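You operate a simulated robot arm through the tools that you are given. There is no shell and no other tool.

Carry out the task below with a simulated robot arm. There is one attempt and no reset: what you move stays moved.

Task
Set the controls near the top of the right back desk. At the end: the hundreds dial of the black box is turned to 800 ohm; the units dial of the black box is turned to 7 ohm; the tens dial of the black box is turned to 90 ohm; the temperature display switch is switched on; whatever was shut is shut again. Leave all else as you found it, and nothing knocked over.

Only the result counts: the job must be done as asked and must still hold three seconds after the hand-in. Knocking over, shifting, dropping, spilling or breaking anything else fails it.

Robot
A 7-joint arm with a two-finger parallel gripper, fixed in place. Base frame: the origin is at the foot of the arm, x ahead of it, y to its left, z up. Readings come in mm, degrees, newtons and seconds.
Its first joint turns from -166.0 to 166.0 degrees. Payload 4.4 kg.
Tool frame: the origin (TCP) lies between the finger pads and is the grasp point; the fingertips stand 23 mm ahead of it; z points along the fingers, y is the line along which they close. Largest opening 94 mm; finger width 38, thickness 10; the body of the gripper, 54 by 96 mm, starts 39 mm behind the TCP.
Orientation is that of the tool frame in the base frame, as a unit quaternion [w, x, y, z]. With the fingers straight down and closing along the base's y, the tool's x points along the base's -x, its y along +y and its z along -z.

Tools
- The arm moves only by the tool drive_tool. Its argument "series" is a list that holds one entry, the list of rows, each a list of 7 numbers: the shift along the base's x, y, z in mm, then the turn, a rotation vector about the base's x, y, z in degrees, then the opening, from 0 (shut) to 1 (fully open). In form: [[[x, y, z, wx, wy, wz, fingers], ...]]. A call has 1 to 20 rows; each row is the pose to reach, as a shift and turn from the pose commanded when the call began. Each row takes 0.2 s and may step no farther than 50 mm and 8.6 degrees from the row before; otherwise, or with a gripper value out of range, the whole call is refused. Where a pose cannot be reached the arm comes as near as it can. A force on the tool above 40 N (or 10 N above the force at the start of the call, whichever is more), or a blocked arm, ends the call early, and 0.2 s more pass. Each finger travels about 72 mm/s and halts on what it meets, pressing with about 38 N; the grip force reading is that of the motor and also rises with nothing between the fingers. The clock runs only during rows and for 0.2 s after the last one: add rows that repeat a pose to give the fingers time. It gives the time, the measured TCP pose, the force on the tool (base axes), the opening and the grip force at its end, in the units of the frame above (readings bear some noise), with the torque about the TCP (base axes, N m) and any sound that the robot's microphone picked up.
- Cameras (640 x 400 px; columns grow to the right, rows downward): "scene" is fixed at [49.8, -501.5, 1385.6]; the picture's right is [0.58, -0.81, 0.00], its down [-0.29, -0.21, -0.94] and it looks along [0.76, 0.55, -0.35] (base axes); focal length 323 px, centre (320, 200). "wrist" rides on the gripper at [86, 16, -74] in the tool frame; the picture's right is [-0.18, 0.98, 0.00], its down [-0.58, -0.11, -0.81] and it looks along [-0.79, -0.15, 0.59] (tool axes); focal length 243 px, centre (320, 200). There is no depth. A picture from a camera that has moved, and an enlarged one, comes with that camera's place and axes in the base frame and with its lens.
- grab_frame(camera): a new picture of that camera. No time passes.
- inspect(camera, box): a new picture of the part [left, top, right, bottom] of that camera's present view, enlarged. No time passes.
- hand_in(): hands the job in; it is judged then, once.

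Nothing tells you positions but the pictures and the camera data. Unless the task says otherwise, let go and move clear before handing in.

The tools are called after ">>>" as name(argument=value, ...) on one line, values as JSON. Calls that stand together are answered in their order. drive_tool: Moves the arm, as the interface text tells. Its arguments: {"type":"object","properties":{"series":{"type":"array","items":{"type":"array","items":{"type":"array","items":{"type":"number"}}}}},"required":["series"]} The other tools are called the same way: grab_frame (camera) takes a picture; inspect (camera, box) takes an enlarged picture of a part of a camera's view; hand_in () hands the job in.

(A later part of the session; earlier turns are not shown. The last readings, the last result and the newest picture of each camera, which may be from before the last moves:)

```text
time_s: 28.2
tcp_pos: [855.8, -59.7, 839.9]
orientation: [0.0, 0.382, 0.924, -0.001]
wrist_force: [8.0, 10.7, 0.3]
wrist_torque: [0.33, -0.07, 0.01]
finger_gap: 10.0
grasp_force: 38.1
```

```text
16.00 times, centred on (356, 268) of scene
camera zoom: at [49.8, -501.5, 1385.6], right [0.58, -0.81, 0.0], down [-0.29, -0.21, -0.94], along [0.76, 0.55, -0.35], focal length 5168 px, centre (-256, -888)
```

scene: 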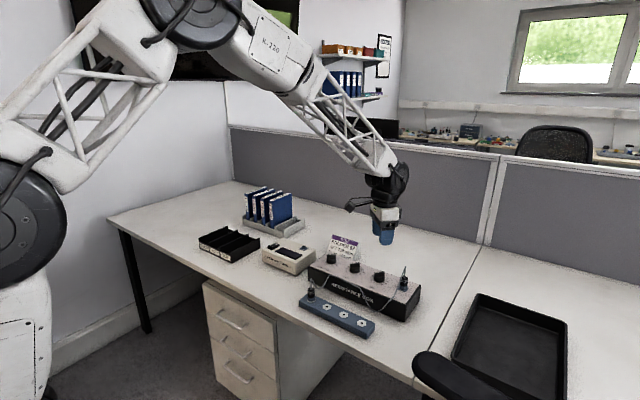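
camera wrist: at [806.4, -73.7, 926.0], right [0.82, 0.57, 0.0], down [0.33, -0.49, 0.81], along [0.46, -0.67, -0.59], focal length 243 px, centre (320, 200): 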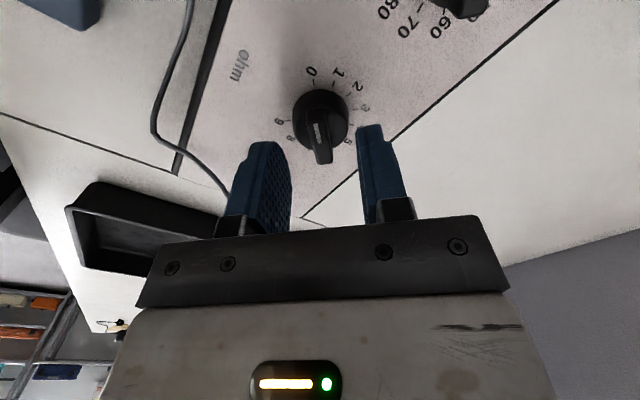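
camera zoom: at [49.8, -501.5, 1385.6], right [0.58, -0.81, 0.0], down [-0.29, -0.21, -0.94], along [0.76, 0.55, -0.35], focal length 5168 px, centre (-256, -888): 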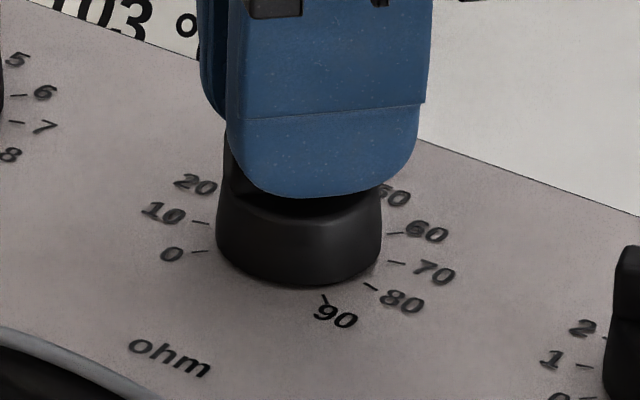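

>>> drive_tool(series=[[[0.35, 0.4, 0, 0, 0, 0, 0], [0.35, 0.4, 0, 0, 0, -7.5, 0], [0.35, 0.4, 0, 0, 0, -15, 0], [0.35, 0.4, 0, 0, 0, -22.5, 0], [0.35, 0.4, 0, 0, 0, -30, 0], [0.35, 0.4, 0, 0, 0, -37.5, 0], [0.35, 0.4, 0, 0, 0, -45, 0], [0.35, 0.4, 0, 0, 0, -52.5, 0], [0.35, 0.4, 0, 0, 0, -60, 0], [0.35, 0.4, 0, 0, 0, -60, 0]]])

>>> inspect(camera="scene", box=[366, 265, 398, 285])

>>> inspect(camera="scene", box=[340, 258, 372, 278])

>>> inspect(camera="wrist", box=[240, 60, 400, 200])

```text
time_s: 29.6
tcp_pos: [855.0, -61.0, 838.6]
orientation: [0.0, 0.655, 0.756, 0.0]
wrist_force: [-13.3, 3.8, 7.2]
wrist_torque: [-0.2, 0.26, 0.02]
finger_gap: 10.0
grasp_force: 38.2
stopped in row 7: the force on the tool passed its limit at 42 N (the readings are from after the stop); the commanded pose is now the measured one
```

```text
16.00 times, centred on (382, 275) of scene
camera zoom: at [49.8, -501.5, 1385.6], right [0.58, -0.81, 0.0], down [-0.29, -0.21, -0.94], along [0.76, 0.55, -0.35], focal length 5168 px, centre (-672, -1000)
```

zoom: 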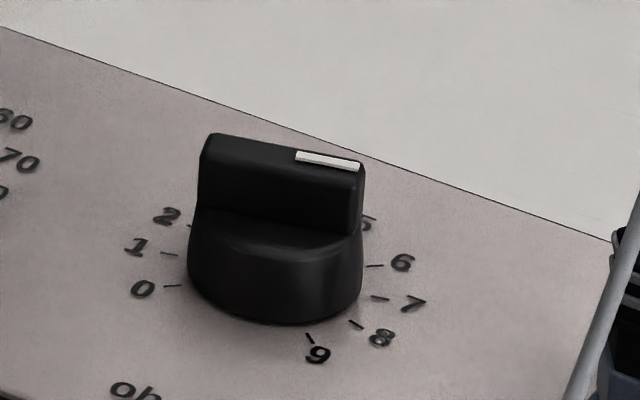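

```text
16.00 times, centred on (356, 268) of scene
camera zoom: at [49.8, -501.5, 1385.6], right [0.58, -0.81, 0.0], down [-0.29, -0.21, -0.94], along [0.76, 0.55, -0.35], focal length 5168 px, centre (-256, -888)
```

zoom: 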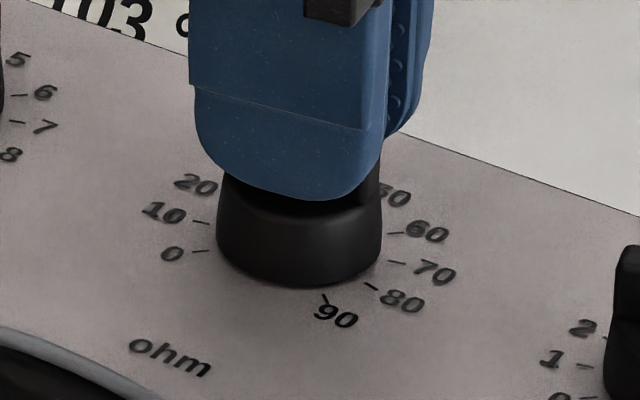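

```text
2.86 times, centred on (320, 130) of wrist
camera zoom: at [860.0, 28.4, 914.4], right [1.0, -0.04, 0.0], down [-0.02, -0.59, 0.81], along [-0.03, -0.81, -0.59], focal length 693 px, centre (320, 400)
```

zoom: 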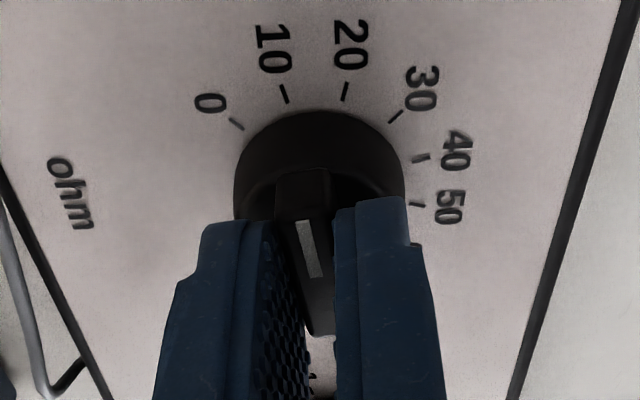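

The call stopped at 42 N about 37° into the turn, because the grip was roughly 2 mm off the knob's axis. I'll let go, lift slightly and re-centre on the knob.

>>> drive_tool(series=[[[0, 0, 0, 0, 0, 0, 0.2], [0, 0, 0, 0, 0, 0, 0.4], [0, 0, 0, 0, 0, 0, 0.4], [0, 0, 12, 0, 0, 0, 0.4], [0, 0, 12, 0, 0, 0, 0.4]]])

>>> inspect(camera="wrist", box=[264, 80, 376, 180])

>>> inspect(camera="scene", box=[366, 265, 398, 285])

>>> inspect(camera="scene", box=[318, 250, 350, 270])

```text
time_s: 30.8
tcp_pos: [855.8, -59.9, 849.4]
orientation: [0.001, 0.654, 0.756, 0.0]
wrist_force: [0.1, 0.5, 0.2]
wrist_torque: [0.0, 0.02, 0.01]
finger_gap: 37.7
grasp_force: 0.0
```

```text
4.00 times, centred on (320, 130) of wrist
camera zoom: at [860.1, 28.9, 925.9], right [1.0, -0.04, 0.0], down [-0.02, -0.59, 0.81], along [-0.03, -0.81, -0.59], focal length 970 px, centre (320, 480)
```

zoom: 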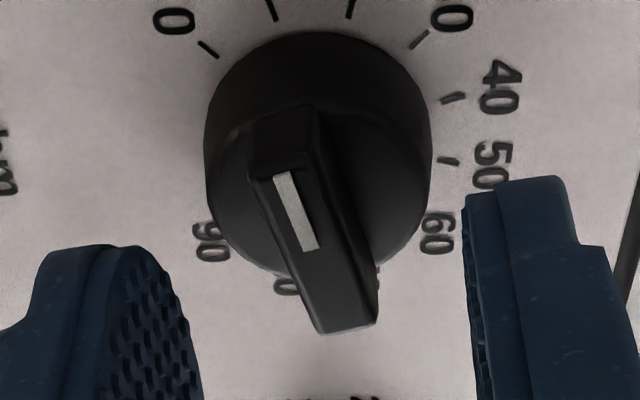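

```text
16.00 times, centred on (382, 275) of scene
camera zoom: at [49.8, -501.5, 1385.6], right [0.58, -0.81, 0.0], down [-0.29, -0.21, -0.94], along [0.76, 0.55, -0.35], focal length 5168 px, centre (-672, -1000)
```

zoom: 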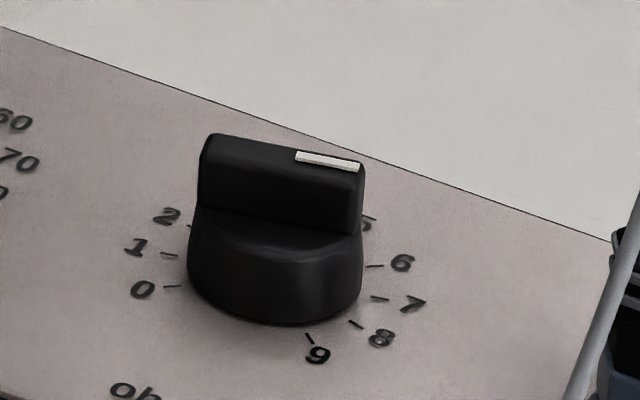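

```text
16.00 times, centred on (334, 260) of scene
camera zoom: at [49.8, -501.5, 1385.6], right [0.58, -0.81, 0.0], down [-0.29, -0.21, -0.94], along [0.76, 0.55, -0.35], focal length 5168 px, centre (96, -760)
```

zoom: 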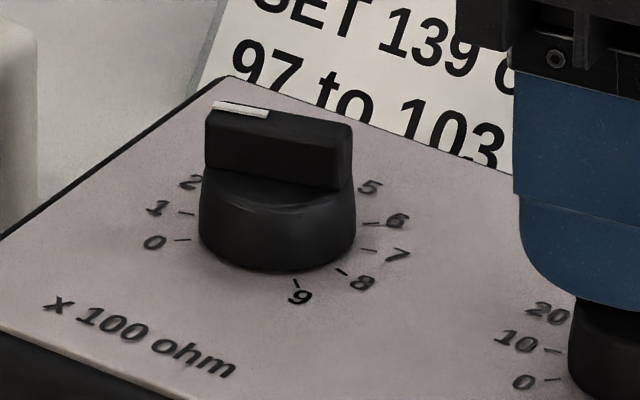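

The knob has detents and has settled at 10. I'll align the gripper to -75° and fine-tune its position over the knob.

>>> drive_tool(series=[[[-0.3, 0.7, 0, 0, 0, 6.8, 0.4], [-0.3, 0.7, 0, 0, 0, 6.8, 0.4]]])

>>> inspect(camera="wrist", box=[264, 80, 376, 180])

```text
time_s: 31.4
tcp_pos: [855.4, -58.8, 850.2]
orientation: [0.0, 0.608, 0.794, 0.001]
wrist_force: [-0.4, 0.1, -1.0]
wrist_torque: [-0.02, 0.01, 0.0]
finger_gap: 37.5
grasp_force: 0.1
```

```text
4.00 times, centred on (320, 130) of wrist
camera zoom: at [849.8, 29.4, 926.2], right [1.0, 0.08, 0.0], down [0.05, -0.59, 0.81], along [0.06, -0.8, -0.59], focal length 970 px, centre (320, 480)
```

zoom: 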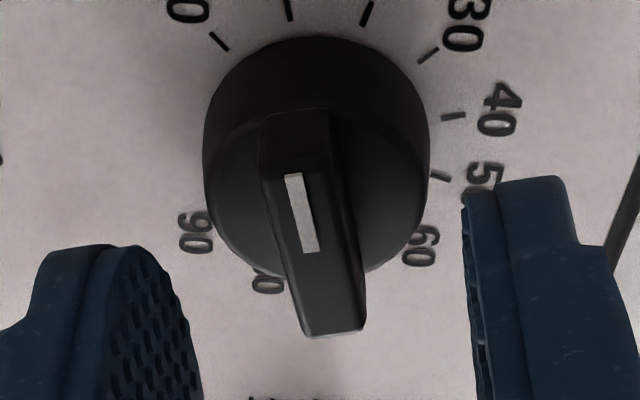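

>>> drive_tool(series=[[[-0.7, 0.1, 0, 0, 0, 0, 0.4], [-0.7, 0.1, -6, 0, 0, 0, 0.4], [-0.7, 0.1, -12, 0, 0, 0, 0.4], [-0.7, 0.1, -12, 0, 0, 0, 0.2], [-0.7, 0.1, -12, 0, 0, 0, 0.1], [-0.7, 0.1, -12, 0, 0, 0, 0], [-0.7, 0.1, -12, 0, 0, 0, 0]]])

>>> inspect(camera="wrist", box=[240, 60, 400, 200])

```text
time_s: 33.0
tcp_pos: [854.9, -60.0, 838.6]
orientation: [0.0, 0.609, 0.793, 0.0]
wrist_force: [-12.0, -2.6, 3.9]
wrist_torque: [0.06, 0.29, 0.01]
finger_gap: 10.0
grasp_force: 38.6
```

```text
2.86 times, centred on (320, 130) of wrist
camera zoom: at [849.4, 29.0, 913.5], right [1.0, 0.08, 0.0], down [0.05, -0.59, 0.81], along [0.06, -0.8, -0.59], focal length 693 px, centre (320, 400)
```

zoom: 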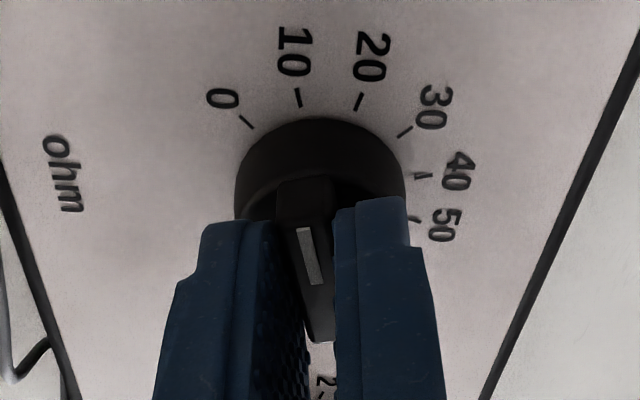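

>>> drive_tool(series=[[[-0.4, 0, 0, 0, 0, 0, 0], [-0.4, 0, 0, 0, 0, -6, 0], [-0.4, 0, 0, 0, 0, -12, 0], [-0.4, 0, 0, 0, 0, -18, 0], [-0.4, 0, 0, 0, 0, -24, 0], [-0.4, 0, 0, 0, 0, -30, 0], [-0.4, 0, 0, 0, 0, -30, 0]]])

>>> inspect(camera="wrist", box=[240, 60, 400, 200])

>>> inspect(camera="scene", box=[366, 265, 398, 285])

```text
time_s: 34.6
tcp_pos: [854.6, -60.1, 838.2]
orientation: [0.0, 0.793, 0.609, 0.001]
wrist_force: [0.2, 0.6, -0.5]
wrist_torque: [0.53, -0.07, 0.0]
finger_gap: 10.0
grasp_force: 37.5
```

```text
2.86 times, centred on (320, 130) of wrist
camera zoom: at [893.2, 20.5, 913.8], right [0.9, -0.43, 0.0], down [-0.26, -0.53, 0.81], along [-0.35, -0.73, -0.59], focal length 693 px, centre (320, 400)
```

zoom: 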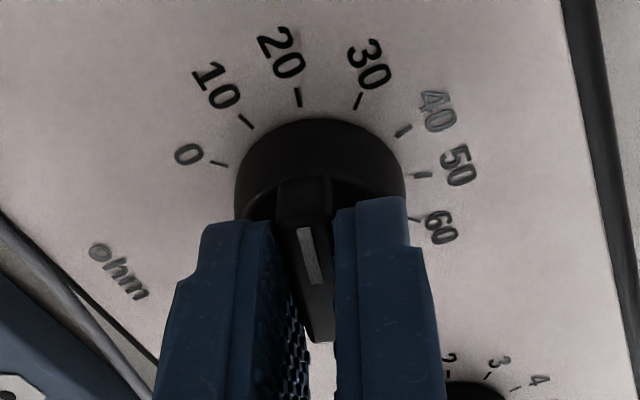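

```text
16.00 times, centred on (382, 275) of scene
camera zoom: at [49.8, -501.5, 1385.6], right [0.58, -0.81, 0.0], down [-0.29, -0.21, -0.94], along [0.76, 0.55, -0.35], focal length 5168 px, centre (-672, -1000)
```

zoom: 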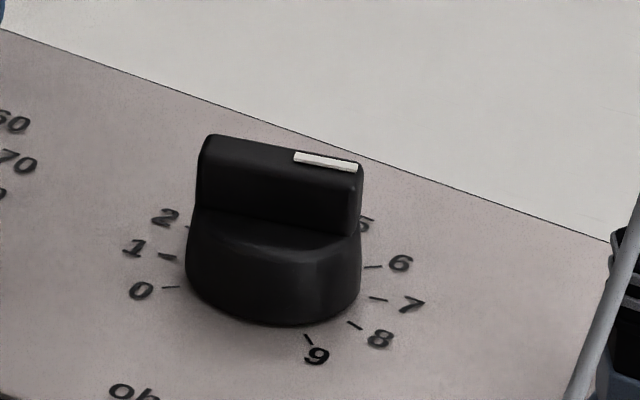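

The grip is well centred with near-zero force and the dial at 20. I'll continue -30° to 30, then check.

>>> drive_tool(series=[[[0, 0, 0, 0, 0, -6, 0], [0, 0, 0, 0, 0, -12, 0], [0, 0, 0, 0, 0, -18, 0], [0, 0, 0, 0, 0, -24, 0], [0, 0, 0, 0, 0, -30, 0], [0, 0, 0, 0, 0, -30, 0]]])

>>> inspect(camera="scene", box=[366, 265, 398, 285])

>>> inspect(camera="scene", box=[318, 250, 350, 270])

```text
time_s: 36.0
tcp_pos: [854.5, -59.1, 839.2]
orientation: [0.0, 0.924, 0.383, 0.001]
wrist_force: [0.0, -0.3, 0.0]
wrist_torque: [0.38, -0.23, 0.02]
finger_gap: 9.9
grasp_force: 37.9
```

```text
16.00 times, centred on (382, 275) of scene
camera zoom: at [49.8, -501.5, 1385.6], right [0.58, -0.81, 0.0], down [-0.29, -0.21, -0.94], along [0.76, 0.55, -0.35], focal length 5168 px, centre (-672, -1000)
```

zoom: 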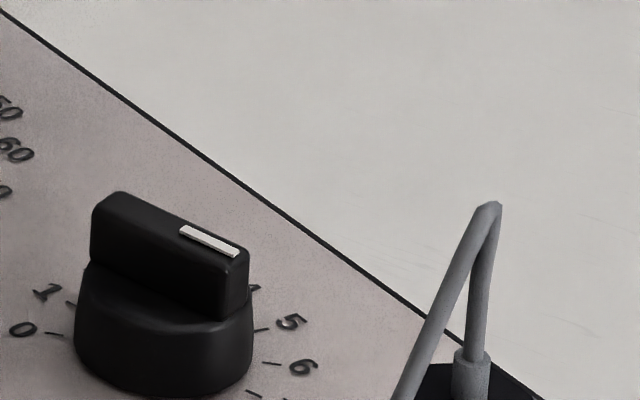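

```text
16.00 times, centred on (334, 260) of scene
camera zoom: at [49.8, -501.5, 1385.6], right [0.58, -0.81, 0.0], down [-0.29, -0.21, -0.94], along [0.76, 0.55, -0.35], focal length 5168 px, centre (96, -760)
```

zoom: 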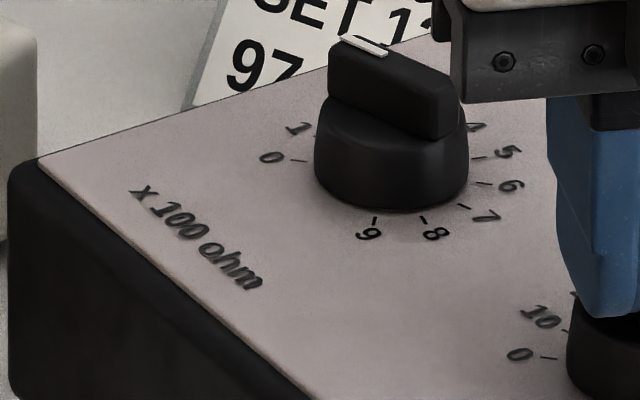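

The whole box has turned with the gripper on this last move, so the dial didn't slip past its detent. I'll look at the full situation.

>>> grab_frame(camera="scene")

>>> inspect(camera="wrist", box=[240, 60, 400, 200])

>>> inspect(camera="scene", box=[280, 220, 440, 350])

```text
taken
```

scene: 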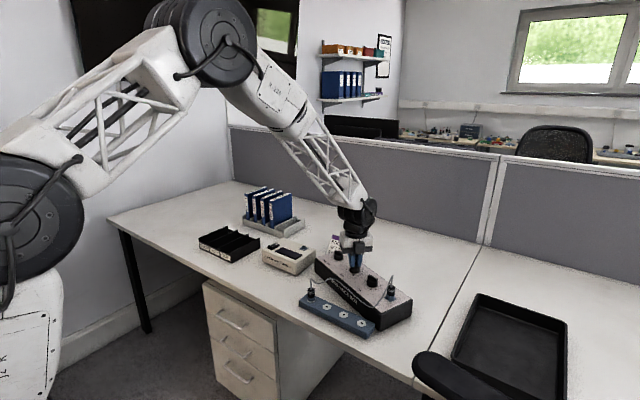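

```text
2.86 times, centred on (320, 130) of wrist
camera zoom: at [928.0, -9.2, 913.9], right [0.56, -0.83, 0.0], down [-0.49, -0.33, 0.81], along [-0.67, -0.46, -0.59], focal length 693 px, centre (320, 400)
```

zoom: 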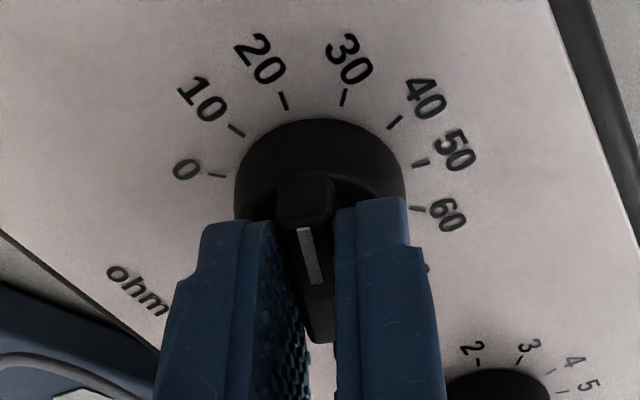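

```text
3.08 times, centred on (360, 285) of scene
camera zoom: at [49.8, -501.5, 1385.6], right [0.58, -0.81, 0.0], down [-0.29, -0.21, -0.94], along [0.76, 0.55, -0.35], focal length 994 px, centre (197, -62)
```

zoom: 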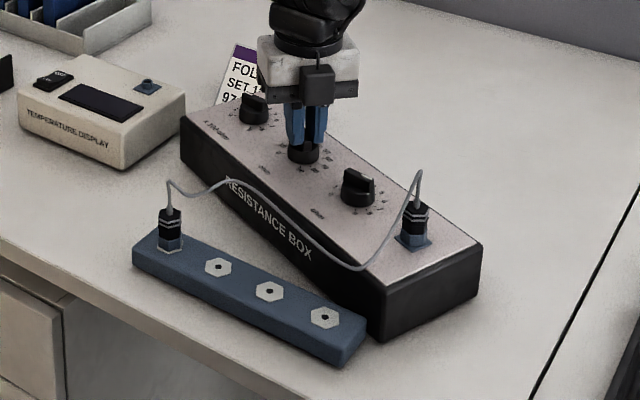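

The box yawed about 20° around the tens knob because its detent beat the desk friction. I'll rotate slowly back the other way with the same grip to bring the box home.

>>> drive_tool(series=[[[0, 0, 0, 0, 0, 3, 0], [0, 0, 0, 0, 0, 6, 0], [0, 0, 0, 0, 0, 9, 0], [0, 0, 0, 0, 0, 12, 0], [0, 0, 0, 0, 0, 15, 0], [0, 0, 0, 0, 0, 18, 0], [0, 0, 0, 0, 0, 21, 0], [0, 0, 0, 0, 0, 24, 0], [0, 0, 0, 0, 0, 24, 0]]])

>>> inspect(camera="scene", box=[310, 240, 422, 310])

>>> inspect(camera="wrist", box=[240, 60, 400, 200])

```text
time_s: 38.0
tcp_pos: [855.2, -59.1, 838.8]
orientation: [0.0, 0.823, 0.568, 0.001]
wrist_force: [-0.6, 0.6, 0.0]
wrist_torque: [0.5, -0.12, 0.06]
finger_gap: 9.8
grasp_force: 38.2
```

```text
5.71 times, centred on (366, 275) of scene
camera zoom: at [49.8, -501.5, 1385.6], right [0.58, -0.81, 0.0], down [-0.29, -0.21, -0.94], along [0.76, 0.55, -0.35], focal length 1846 px, centre (57, -229)
```

zoom: 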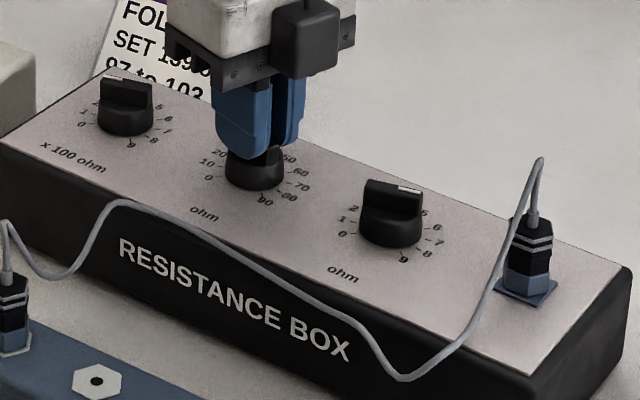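

```text
2.86 times, centred on (320, 130) of wrist
camera zoom: at [901.6, 16.4, 914.1], right [0.85, -0.52, 0.0], down [-0.31, -0.5, 0.81], along [-0.42, -0.69, -0.59], focal length 693 px, centre (320, 400)
```

zoom: 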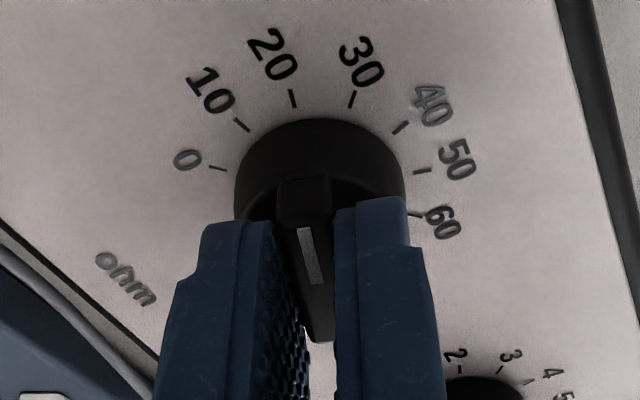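

The box came back with the gripper and about 2.8° of yaw remains. I'll turn the rest, nudge y by -1 mm, and re-measure.

>>> drive_tool(series=[[[0, -0.3, 0, 0, 0, 1, 0], [0, -0.6, 0, 0, 0, 2, 0], [0, -1.0, 0, 0, 0, 3, 0], [0, -1.0, 0, 0, 0, 3, 0]]])

>>> inspect(camera="scene", box=[366, 265, 398, 285])

>>> inspect(camera="scene", box=[318, 250, 350, 270])

>>> inspect(camera="wrist", box=[240, 60, 400, 200])

```text
time_s: 39.0
tcp_pos: [855.1, -61.5, 838.1]
orientation: [0.0, 0.809, 0.588, 0.0]
wrist_force: [1.0, 0.7, 0.7]
wrist_torque: [0.41, -0.11, -0.02]
finger_gap: 9.7
grasp_force: 38.3
```

```text
16.00 times, centred on (382, 275) of scene
camera zoom: at [49.8, -501.5, 1385.6], right [0.58, -0.81, 0.0], down [-0.29, -0.21, -0.94], along [0.76, 0.55, -0.35], focal length 5168 px, centre (-672, -1000)
```

zoom: 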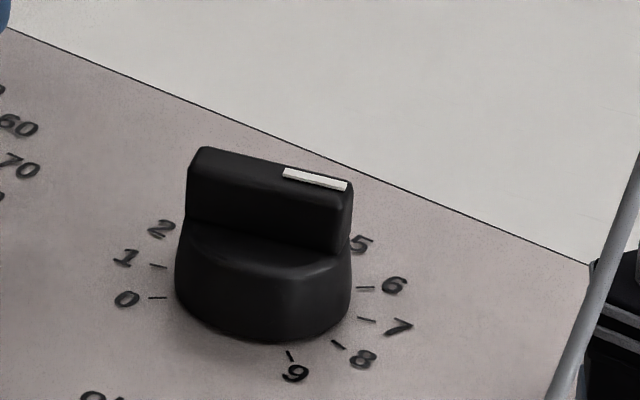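

```text
16.00 times, centred on (334, 260) of scene
camera zoom: at [49.8, -501.5, 1385.6], right [0.58, -0.81, 0.0], down [-0.29, -0.21, -0.94], along [0.76, 0.55, -0.35], focal length 5168 px, centre (96, -760)
```

zoom: 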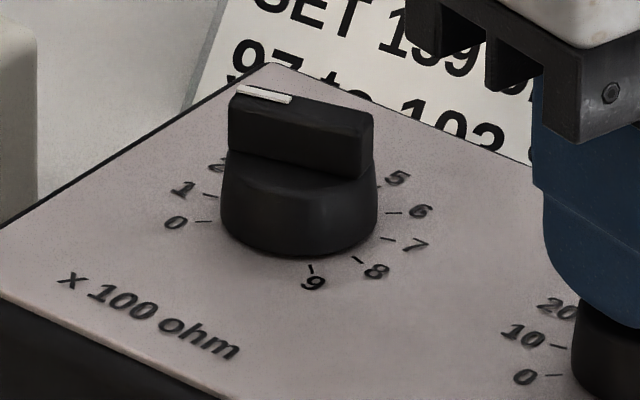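

```text
2.86 times, centred on (320, 130) of wrist
camera zoom: at [898.0, 17.6, 914.0], right [0.88, -0.48, 0.0], down [-0.28, -0.52, 0.81], along [-0.39, -0.71, -0.59], focal length 693 px, centre (320, 400)
```

zoom: 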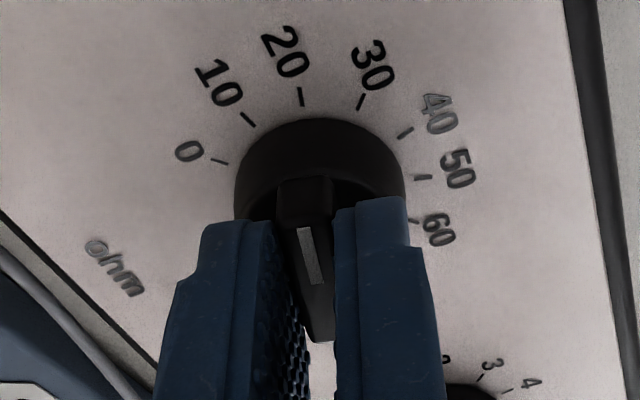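

The detent relaxed while the box slid, so the box still shows about 4.5° of yaw with the knob at 20. I'll turn +4.5° with a slight upward pull and a small dither so the box follows.

>>> drive_tool(series=[[[0, 0, 0.4, 0, 0, 1.5, 0], [0, 0, 0.6, 0, 0, 3, 0], [0, 0, 0.6, 0, 0, 4.5, 0], [0, 0.8, 0.6, 0, 0, 4.5, 0], [0, -0.8, 0.6, 0, 0, 4.5, 0], [0, 0.6, 0.6, 0, 0, 4.5, 0], [0, -0.4, 0.6, 0, 0, 4.5, 0], [0, -0.4, 0, 0, 0, 4.5, 0]]])

>>> inspect(camera="scene", box=[366, 265, 398, 285])

>>> inspect(camera="scene", box=[318, 250, 350, 270])

>>> inspect(camera="wrist", box=[240, 60, 400, 200])

```text
time_s: 40.8
tcp_pos: [855.5, -62.6, 838.0]
orientation: [0.0, 0.785, 0.619, -0.001]
wrist_force: [-0.1, 0.2, -0.3]
wrist_torque: [-0.33, 0.08, -0.02]
finger_gap: 9.7
grasp_force: 37.9
```

```text
16.00 times, centred on (382, 275) of scene
camera zoom: at [49.8, -501.5, 1385.6], right [0.58, -0.81, 0.0], down [-0.29, -0.21, -0.94], along [0.76, 0.55, -0.35], focal length 5168 px, centre (-672, -1000)
```

zoom: 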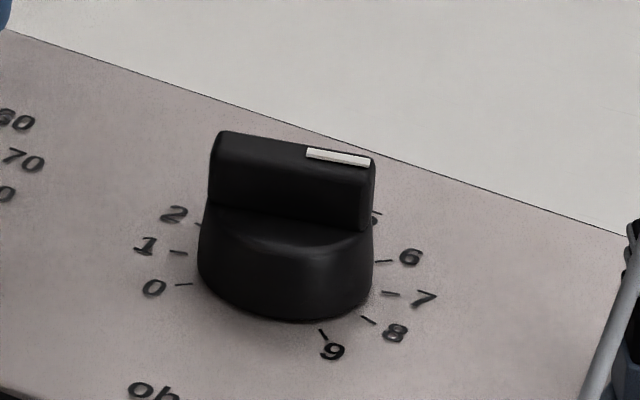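

```text
16.00 times, centred on (334, 260) of scene
camera zoom: at [49.8, -501.5, 1385.6], right [0.58, -0.81, 0.0], down [-0.29, -0.21, -0.94], along [0.76, 0.55, -0.35], focal length 5168 px, centre (96, -760)
```

zoom: 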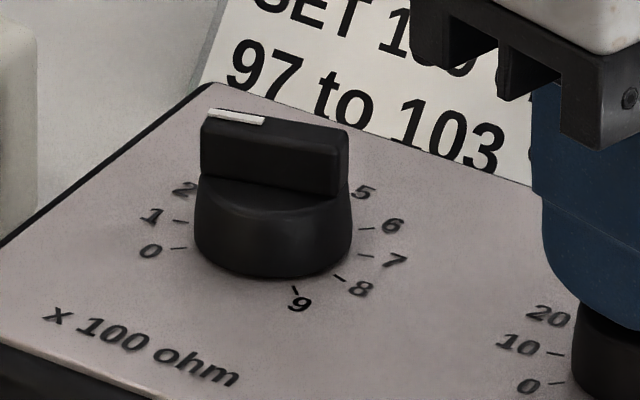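

```text
2.86 times, centred on (320, 130) of wrist
camera zoom: at [891.2, 20.3, 914.0], right [0.91, -0.41, 0.0], down [-0.24, -0.54, 0.81], along [-0.33, -0.74, -0.59], focal length 693 px, centre (320, 400)
```

zoom: 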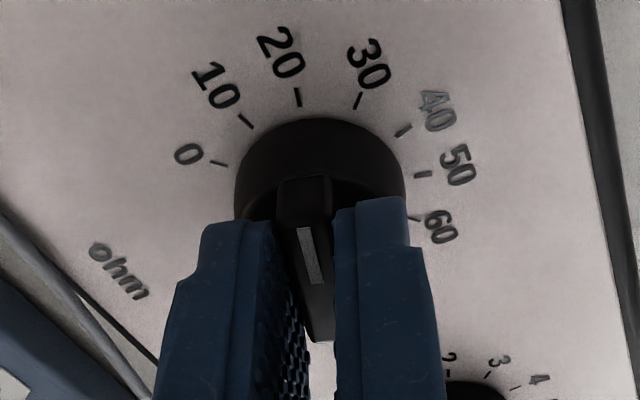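

>>> drive_tool(series=[[[0.3, 0.5, 0.4, 0, 0, -1, 0], [0.6, 1.0, 0.6, 0, 0, -1.8, 0], [1.2, 1.9, 0.6, 0, 0, -1.8, 0], [0.6, 1.2, 0.6, 0, 0, -1.8, 0], [1.4, 2.4, 0.6, 0, 0, -1.8, 0], [1.1, 1.8, 0.6, 0, 0, -1.8, 0], [1.1, 1.8, 0, 0, 0, -1.8, 0]]])

>>> inspect(camera="scene", box=[366, 265, 398, 285])

>>> inspect(camera="scene", box=[318, 250, 350, 270])

>>> inspect(camera="wrist", box=[240, 60, 400, 200])

```text
time_s: 42.4
tcp_pos: [854.4, -58.6, 838.5]
orientation: [0.0, 0.795, 0.606, 0.001]
wrist_force: [0.6, -0.4, -0.4]
wrist_torque: [0.04, -0.01, -0.02]
finger_gap: 9.6
grasp_force: 38.3
```

```text
16.00 times, centred on (382, 275) of scene
camera zoom: at [49.8, -501.5, 1385.6], right [0.58, -0.81, 0.0], down [-0.29, -0.21, -0.94], along [0.76, 0.55, -0.35], focal length 5168 px, centre (-672, -1000)
```

zoom: 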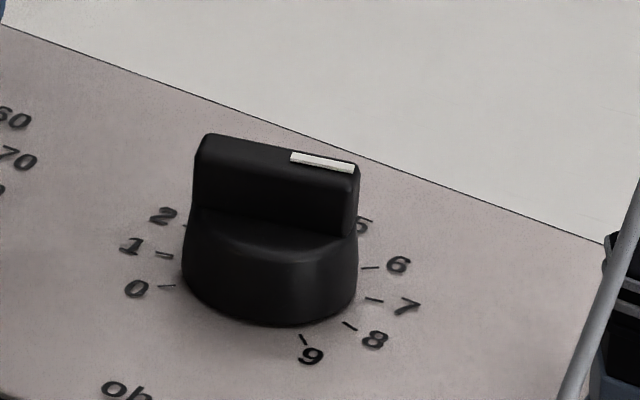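

```text
16.00 times, centred on (334, 260) of scene
camera zoom: at [49.8, -501.5, 1385.6], right [0.58, -0.81, 0.0], down [-0.29, -0.21, -0.94], along [0.76, 0.55, -0.35], focal length 5168 px, centre (96, -760)
```

zoom: 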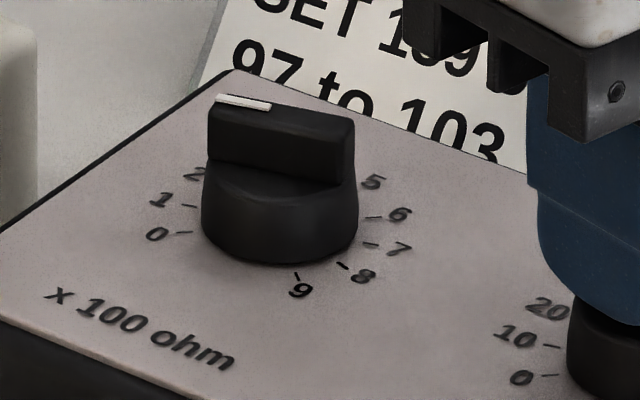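

```text
2.86 times, centred on (320, 130) of wrist
camera zoom: at [894.8, 20.9, 914.1], right [0.9, -0.44, 0.0], down [-0.26, -0.53, 0.81], along [-0.35, -0.73, -0.59], focal length 693 px, centre (320, 400)
```

zoom: 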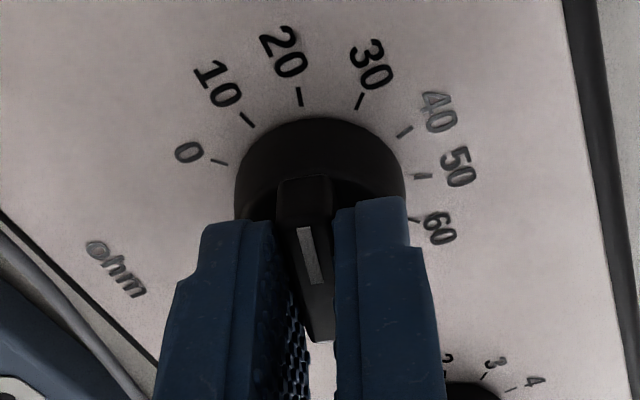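

The box is within about 1 mm and 1° of home. To turn the dial without turning the box I'll press down for extra desk friction, checking the force first.

>>> drive_tool(series=[[[-0.3, -0.9, -0.5, 0, 0, 0.9, 0], [-0.3, -0.9, -1.0, 0, 0, 0.9, 0], [-0.3, -0.9, -1.5, 0, 0, 0.9, 0], [-0.3, -0.9, -1.5, 0, 0, 0.9, 0]]])

```text
time_s: 43.4
tcp_pos: [855.1, -59.9, 838.8]
orientation: [0.001, 0.79, 0.613, 0.001]
wrist_force: [-4.6, 1.5, 9.0]
wrist_torque: [-0.14, 0.14, -0.01]
finger_gap: 9.9
grasp_force: 38.8
```

>>> drive_tool(series=[[[0, 0, -1, 0, 0, 0, 0], [0, 0, -2, 0, 0, 0, 0], [0, 0, -2, 0, 0, 0, 0]]])

>>> inspect(camera="wrist", box=[240, 60, 400, 200])

>>> inspect(camera="scene", box=[366, 265, 398, 285])

>>> inspect(camera="scene", box=[318, 250, 350, 270])

```text
time_s: 44.2
tcp_pos: [855.6, -59.1, 837.2]
orientation: [0.001, 0.79, 0.613, 0.001]
wrist_force: [-6.7, 2.7, 34.0]
wrist_torque: [0.09, 0.21, -0.03]
finger_gap: 9.8
grasp_force: 38.4
```

```text
2.86 times, centred on (320, 130) of wrist
camera zoom: at [893.8, 21.0, 912.3], right [0.91, -0.42, 0.0], down [-0.25, -0.54, 0.81], along [-0.34, -0.73, -0.59], focal length 693 px, centre (320, 400)
```

zoom: 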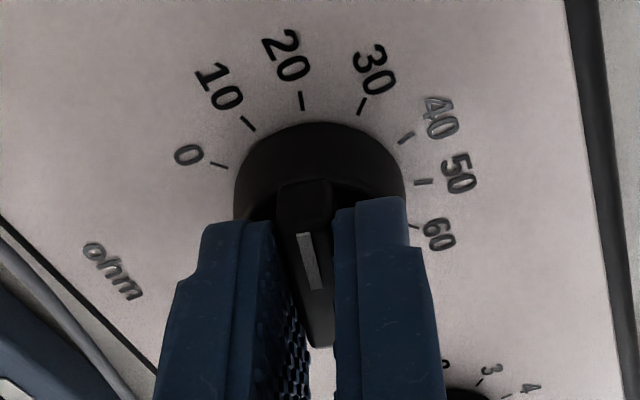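

```text
16.00 times, centred on (382, 275) of scene
camera zoom: at [49.8, -501.5, 1385.6], right [0.58, -0.81, 0.0], down [-0.29, -0.21, -0.94], along [0.76, 0.55, -0.35], focal length 5168 px, centre (-672, -1000)
```

zoom: 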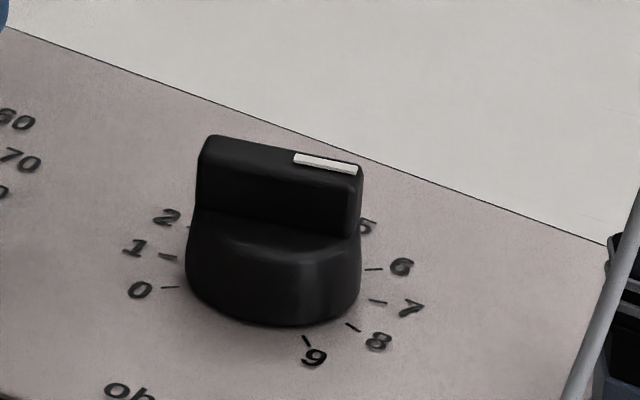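

```text
16.00 times, centred on (334, 260) of scene
camera zoom: at [49.8, -501.5, 1385.6], right [0.58, -0.81, 0.0], down [-0.29, -0.21, -0.94], along [0.76, 0.55, -0.35], focal length 5168 px, centre (96, -760)
```

zoom: 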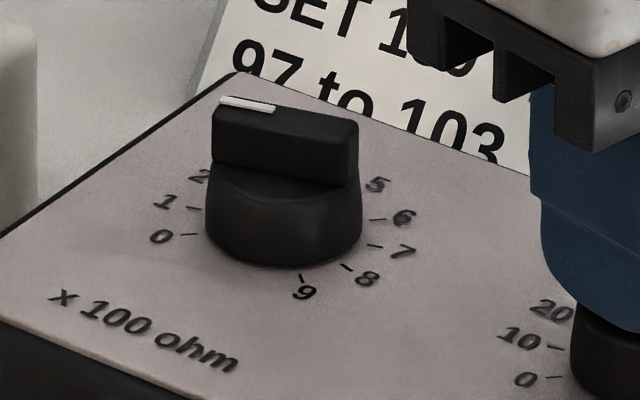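

>>> drive_tool(series=[[[0, 0, 0, 0, 0, -4, 0], [0, 0, 0, 0, 0, -8, 0], [0, 0, 0, 0, 0, -12, 0]]])

>>> inspect(camera="wrist", box=[240, 60, 400, 200])

>>> inspect(camera="scene", box=[366, 265, 398, 285])

```text
time_s: 45.0
tcp_pos: [856.1, -59.7, 837.9]
orientation: [0.0, 0.85, 0.528, 0.001]
wrist_force: [10.4, 5.9, 32.6]
wrist_torque: [0.14, -0.19, 0.02]
finger_gap: 9.8
grasp_force: 38.2
```

```text
2.86 times, centred on (320, 130) of wrist
camera zoom: at [909.7, 11.4, 912.0], right [0.8, -0.6, 0.0], down [-0.36, -0.47, 0.81], along [-0.48, -0.64, -0.59], focal length 693 px, centre (320, 400)
```

zoom: 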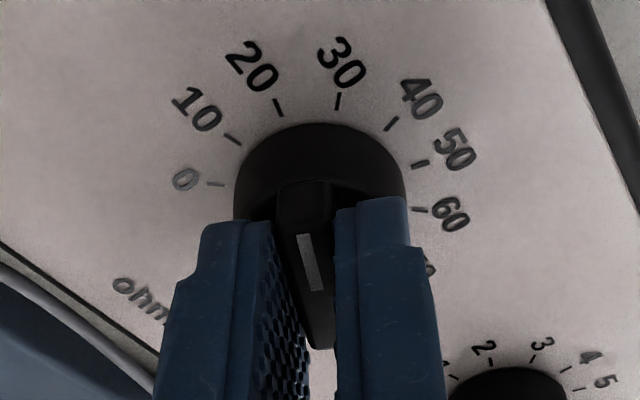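

```text
16.00 times, centred on (382, 275) of scene
camera zoom: at [49.8, -501.5, 1385.6], right [0.58, -0.81, 0.0], down [-0.29, -0.21, -0.94], along [0.76, 0.55, -0.35], focal length 5168 px, centre (-672, -1000)
```

zoom: 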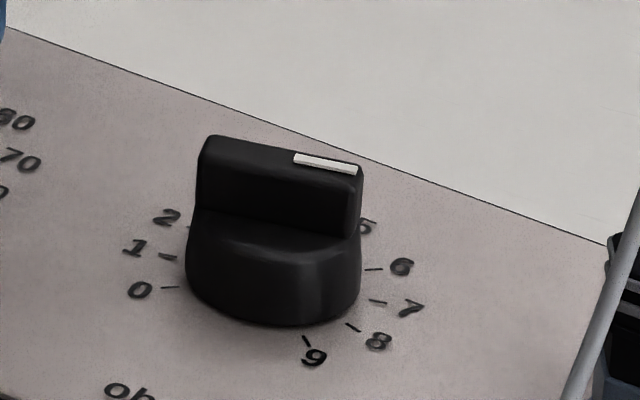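

Pressing works: the knob turned 12° and the box stayed put. I'll carry on to the next detent while easing the lateral force.

>>> drive_tool(series=[[[0.3, 0.2, 0, 0, 0, -4, 0], [0.3, 0.2, 0, 0, 0, -8, 0], [0.3, 0.2, 0, 0, 0, -12, 0], [0.3, 0.2, 0, 0, 0, -16, 0], [0.3, 0.2, 0, 0, 0, -18.5, 0]]])

>>> inspect(camera="wrist", box=[240, 60, 400, 200])

>>> inspect(camera="scene", box=[366, 265, 398, 285])

```text
time_s: 46.2
tcp_pos: [854.9, -60.3, 836.8]
orientation: [0.0, 0.924, 0.384, 0.001]
wrist_force: [18.9, 1.7, 28.4]
wrist_torque: [-0.02, -0.29, 0.0]
finger_gap: 9.7
grasp_force: 37.7
```

```text
2.86 times, centred on (320, 130) of wrist
camera zoom: at [928.4, -9.2, 911.3], right [0.57, -0.82, 0.0], down [-0.49, -0.33, 0.81], along [-0.66, -0.46, -0.59], focal length 693 px, centre (320, 400)
```

zoom: 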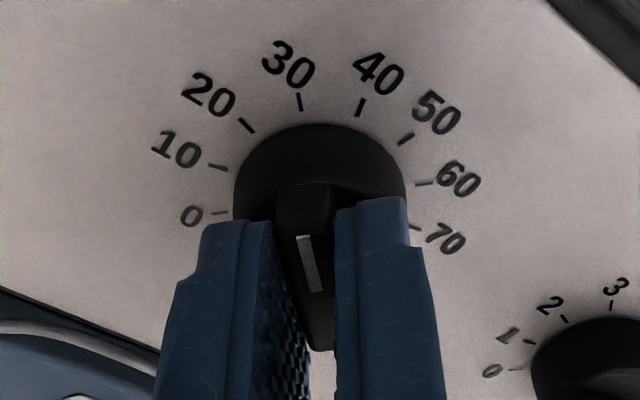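

```text
16.00 times, centred on (382, 275) of scene
camera zoom: at [49.8, -501.5, 1385.6], right [0.58, -0.81, 0.0], down [-0.29, -0.21, -0.94], along [0.76, 0.55, -0.35], focal length 5168 px, centre (-672, -1000)
```

zoom: 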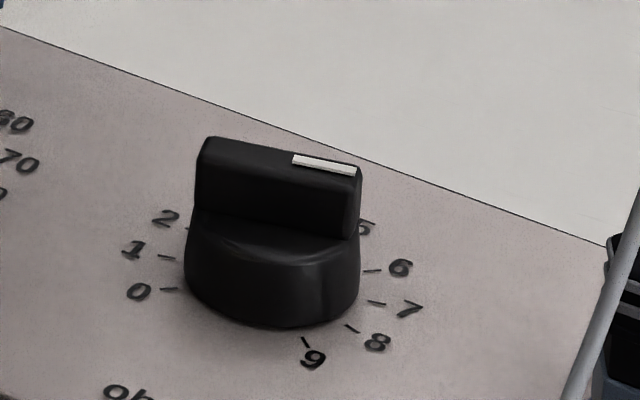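

The tens dial is at 30 and the box is still. I'll relieve the x force and try going past -135° in the same grip, checking that the wrist can follow.

>>> drive_tool(series=[[[0.5, 0, 0, 0, 0, 0, 0], [0.5, 0, 0, 0, 0, -5, 0], [0.5, 0, 0, 0, 0, -10, 0], [0.5, 0, 0, 0, 0, -15, 0]]])

>>> inspect(camera="wrist", box=[240, 60, 400, 200])

>>> inspect(camera="scene", box=[366, 265, 398, 285])

```text
time_s: 47.2
tcp_pos: [854.1, -60.3, 836.1]
orientation: [0.0, 0.966, 0.258, -0.001]
wrist_force: [-2.0, 3.7, 29.0]
wrist_torque: [0.26, -0.26, 0.03]
finger_gap: 9.7
grasp_force: 38.3
```

```text
2.86 times, centred on (320, 130) of wrist
camera zoom: at [939.0, -29.8, 911.0], right [0.33, -0.94, 0.0], down [-0.56, -0.2, 0.81], along [-0.76, -0.27, -0.59], focal length 693 px, centre (320, 400)
```

zoom: 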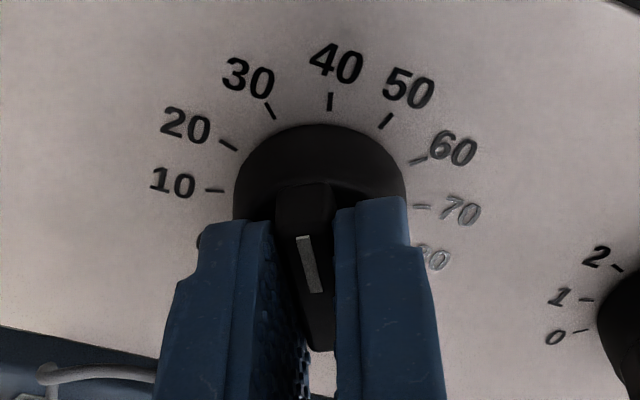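

```text
16.00 times, centred on (382, 275) of scene
camera zoom: at [49.8, -501.5, 1385.6], right [0.58, -0.81, 0.0], down [-0.29, -0.21, -0.94], along [0.76, 0.55, -0.35], focal length 5168 px, centre (-672, -1000)
```

zoom: 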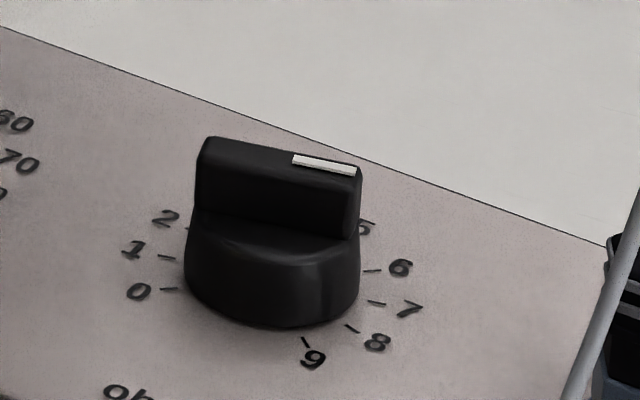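

The wrist follows and the box is steady. I'll continue -15°, then another -15°.

>>> drive_tool(series=[[[0, 0, 0, 0, 0, -5, 0], [0, 0, 0, 0, 0, -10, 0], [0, 0, 0, 0, 0, -15, 0], [0, 0, 0, 0, 0, -20, 0], [0, 0, 0, 0, 0, -25, 0], [0, 0, 0, 0, 0, -30, 0]]])

>>> inspect(camera="wrist", box=[240, 60, 400, 200])

>>> inspect(camera="scene", box=[366, 265, 398, 285])

>>> inspect(camera="scene", box=[318, 250, 350, 270])

```text
time_s: 48.6
tcp_pos: [858.1, -63.0, 837.6]
orientation: [-0.005, 0.999, 0.031, -0.004]
wrist_force: [-8.9, 0.7, -18.0]
wrist_torque: [-0.47, -0.07, -0.01]
finger_gap: 10.2
grasp_force: 38.0
out of reach, approached as far as the arm can: row 6
```

```text
2.86 times, centred on (320, 130) of wrist
camera zoom: at [946.9, -73.5, 912.3], right [-0.12, -0.99, -0.01], down [-0.58, 0.06, 0.81], along [-0.8, 0.1, -0.58], focal length 693 px, centre (320, 400)
```

zoom: 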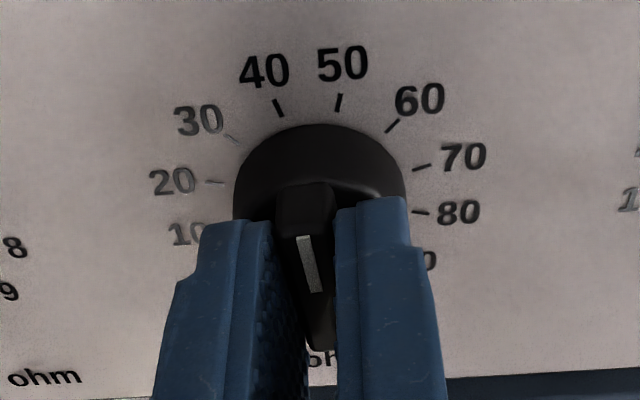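

```text
16.00 times, centred on (382, 275) of scene
camera zoom: at [49.8, -501.5, 1385.6], right [0.58, -0.81, 0.0], down [-0.29, -0.21, -0.94], along [0.76, 0.55, -0.35], focal length 5168 px, centre (-672, -1000)
```

zoom: 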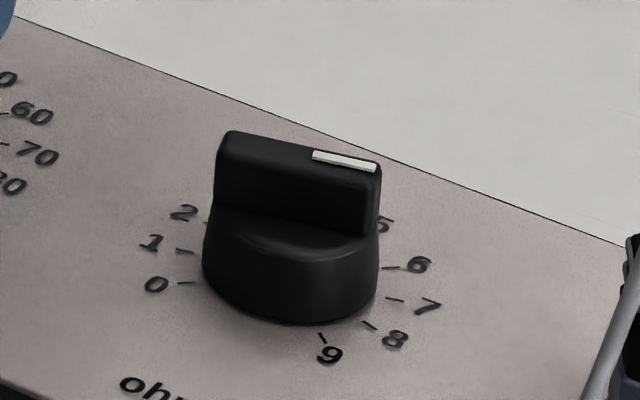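

```text
16.00 times, centred on (334, 260) of scene
camera zoom: at [49.8, -501.5, 1385.6], right [0.58, -0.81, 0.0], down [-0.29, -0.21, -0.94], along [0.76, 0.55, -0.35], focal length 5168 px, centre (96, -760)
```

zoom: 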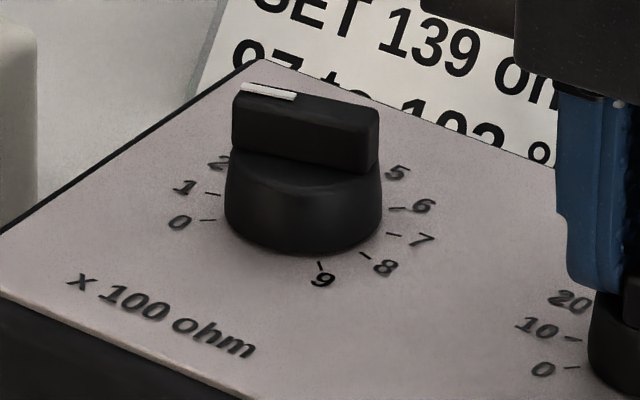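

The wrist limit sits near -177°, and hitting it pulled the box a few mm. I'll back off +15° to the 40 detent and measure again.

>>> drive_tool(series=[[[0, 0, 0, 0, 0, 5, 0], [0, 0, 0, 0, 0, 10, 0], [0, 0, 0, 0, 0, 15, 0], [0, 0, 0, 0, 0, 15, 0]]])

>>> inspect(camera="wrist", box=[240, 60, 400, 200])

>>> inspect(camera="scene", box=[366, 265, 398, 285])

>>> inspect(camera="scene", box=[318, 250, 350, 270])

```text
time_s: 49.6
tcp_pos: [860.7, -64.4, 842.2]
orientation: [-0.004, 0.987, 0.163, -0.001]
wrist_force: [-0.3, 0.4, -16.6]
wrist_torque: [0.52, 0.01, 0.03]
finger_gap: 10.0
grasp_force: 38.8
```

```text
2.86 times, centred on (320, 130) of wrist
camera zoom: at [949.2, -51.1, 917.5], right [0.14, -0.99, -0.01], down [-0.58, -0.09, 0.81], along [-0.8, -0.11, -0.59], focal length 693 px, centre (320, 400)
```

zoom: 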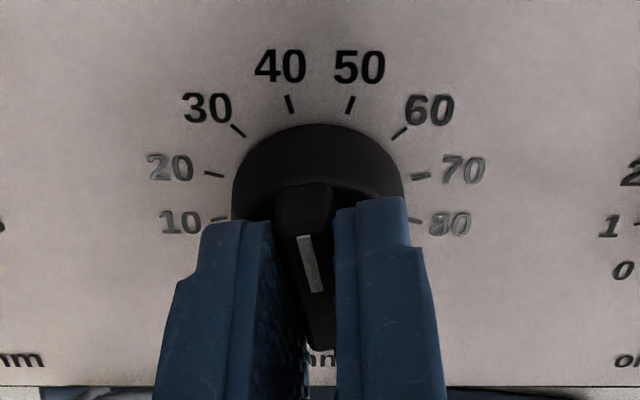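

```text
16.00 times, centred on (382, 275) of scene
camera zoom: at [49.8, -501.5, 1385.6], right [0.58, -0.81, 0.0], down [-0.29, -0.21, -0.94], along [0.76, 0.55, -0.35], focal length 5168 px, centre (-672, -1000)
```

zoom: 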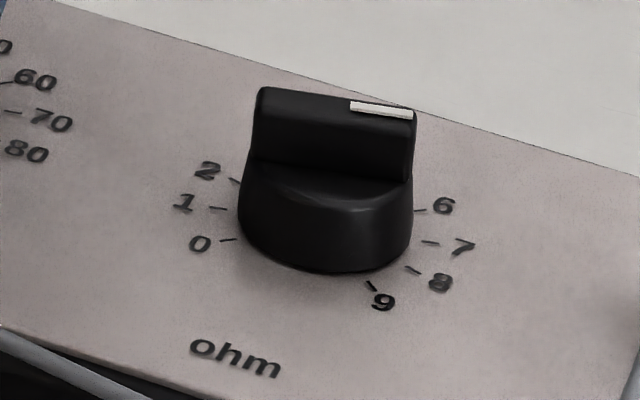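

```text
16.00 times, centred on (334, 260) of scene
camera zoom: at [49.8, -501.5, 1385.6], right [0.58, -0.81, 0.0], down [-0.29, -0.21, -0.94], along [0.76, 0.55, -0.35], focal length 5168 px, centre (96, -760)
```

zoom: 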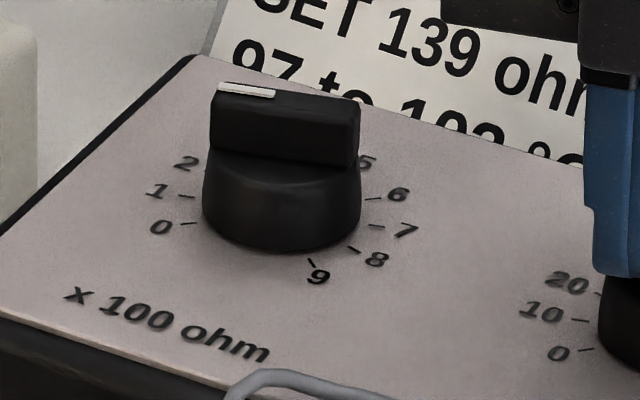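

The grip is now carrying some of the box's weight (-16.6 N in z) and the box has shifted. I'll look at the whole box before correcting.

>>> inspect(camera="scene", box=[280, 220, 440, 350])

>>> grab_frame(camera="wrist")

```text
3.08 times, centred on (360, 285) of scene
camera zoom: at [49.8, -501.5, 1385.6], right [0.58, -0.81, 0.0], down [-0.29, -0.21, -0.94], along [0.76, 0.55, -0.35], focal length 994 px, centre (197, -62)
```

zoom: 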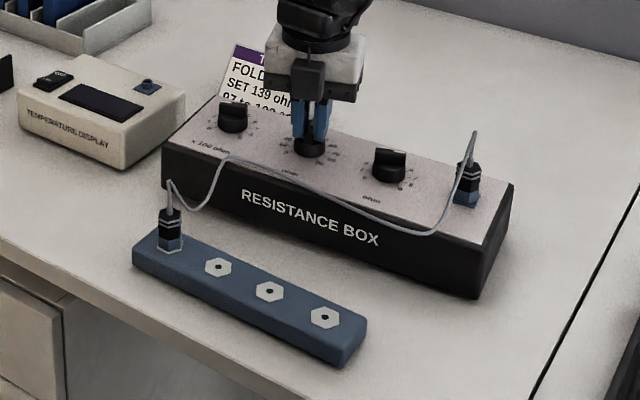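

```text
taken
camera wrist: at [949.2, -51.1, 917.5], right [0.14, -0.99, -0.01], down [-0.58, -0.09, 0.81], along [-0.8, -0.11, -0.59], focal length 243 px, centre (320, 200)
```

wrist: 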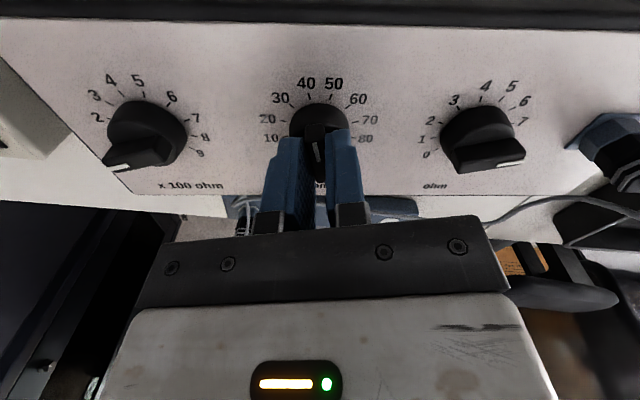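

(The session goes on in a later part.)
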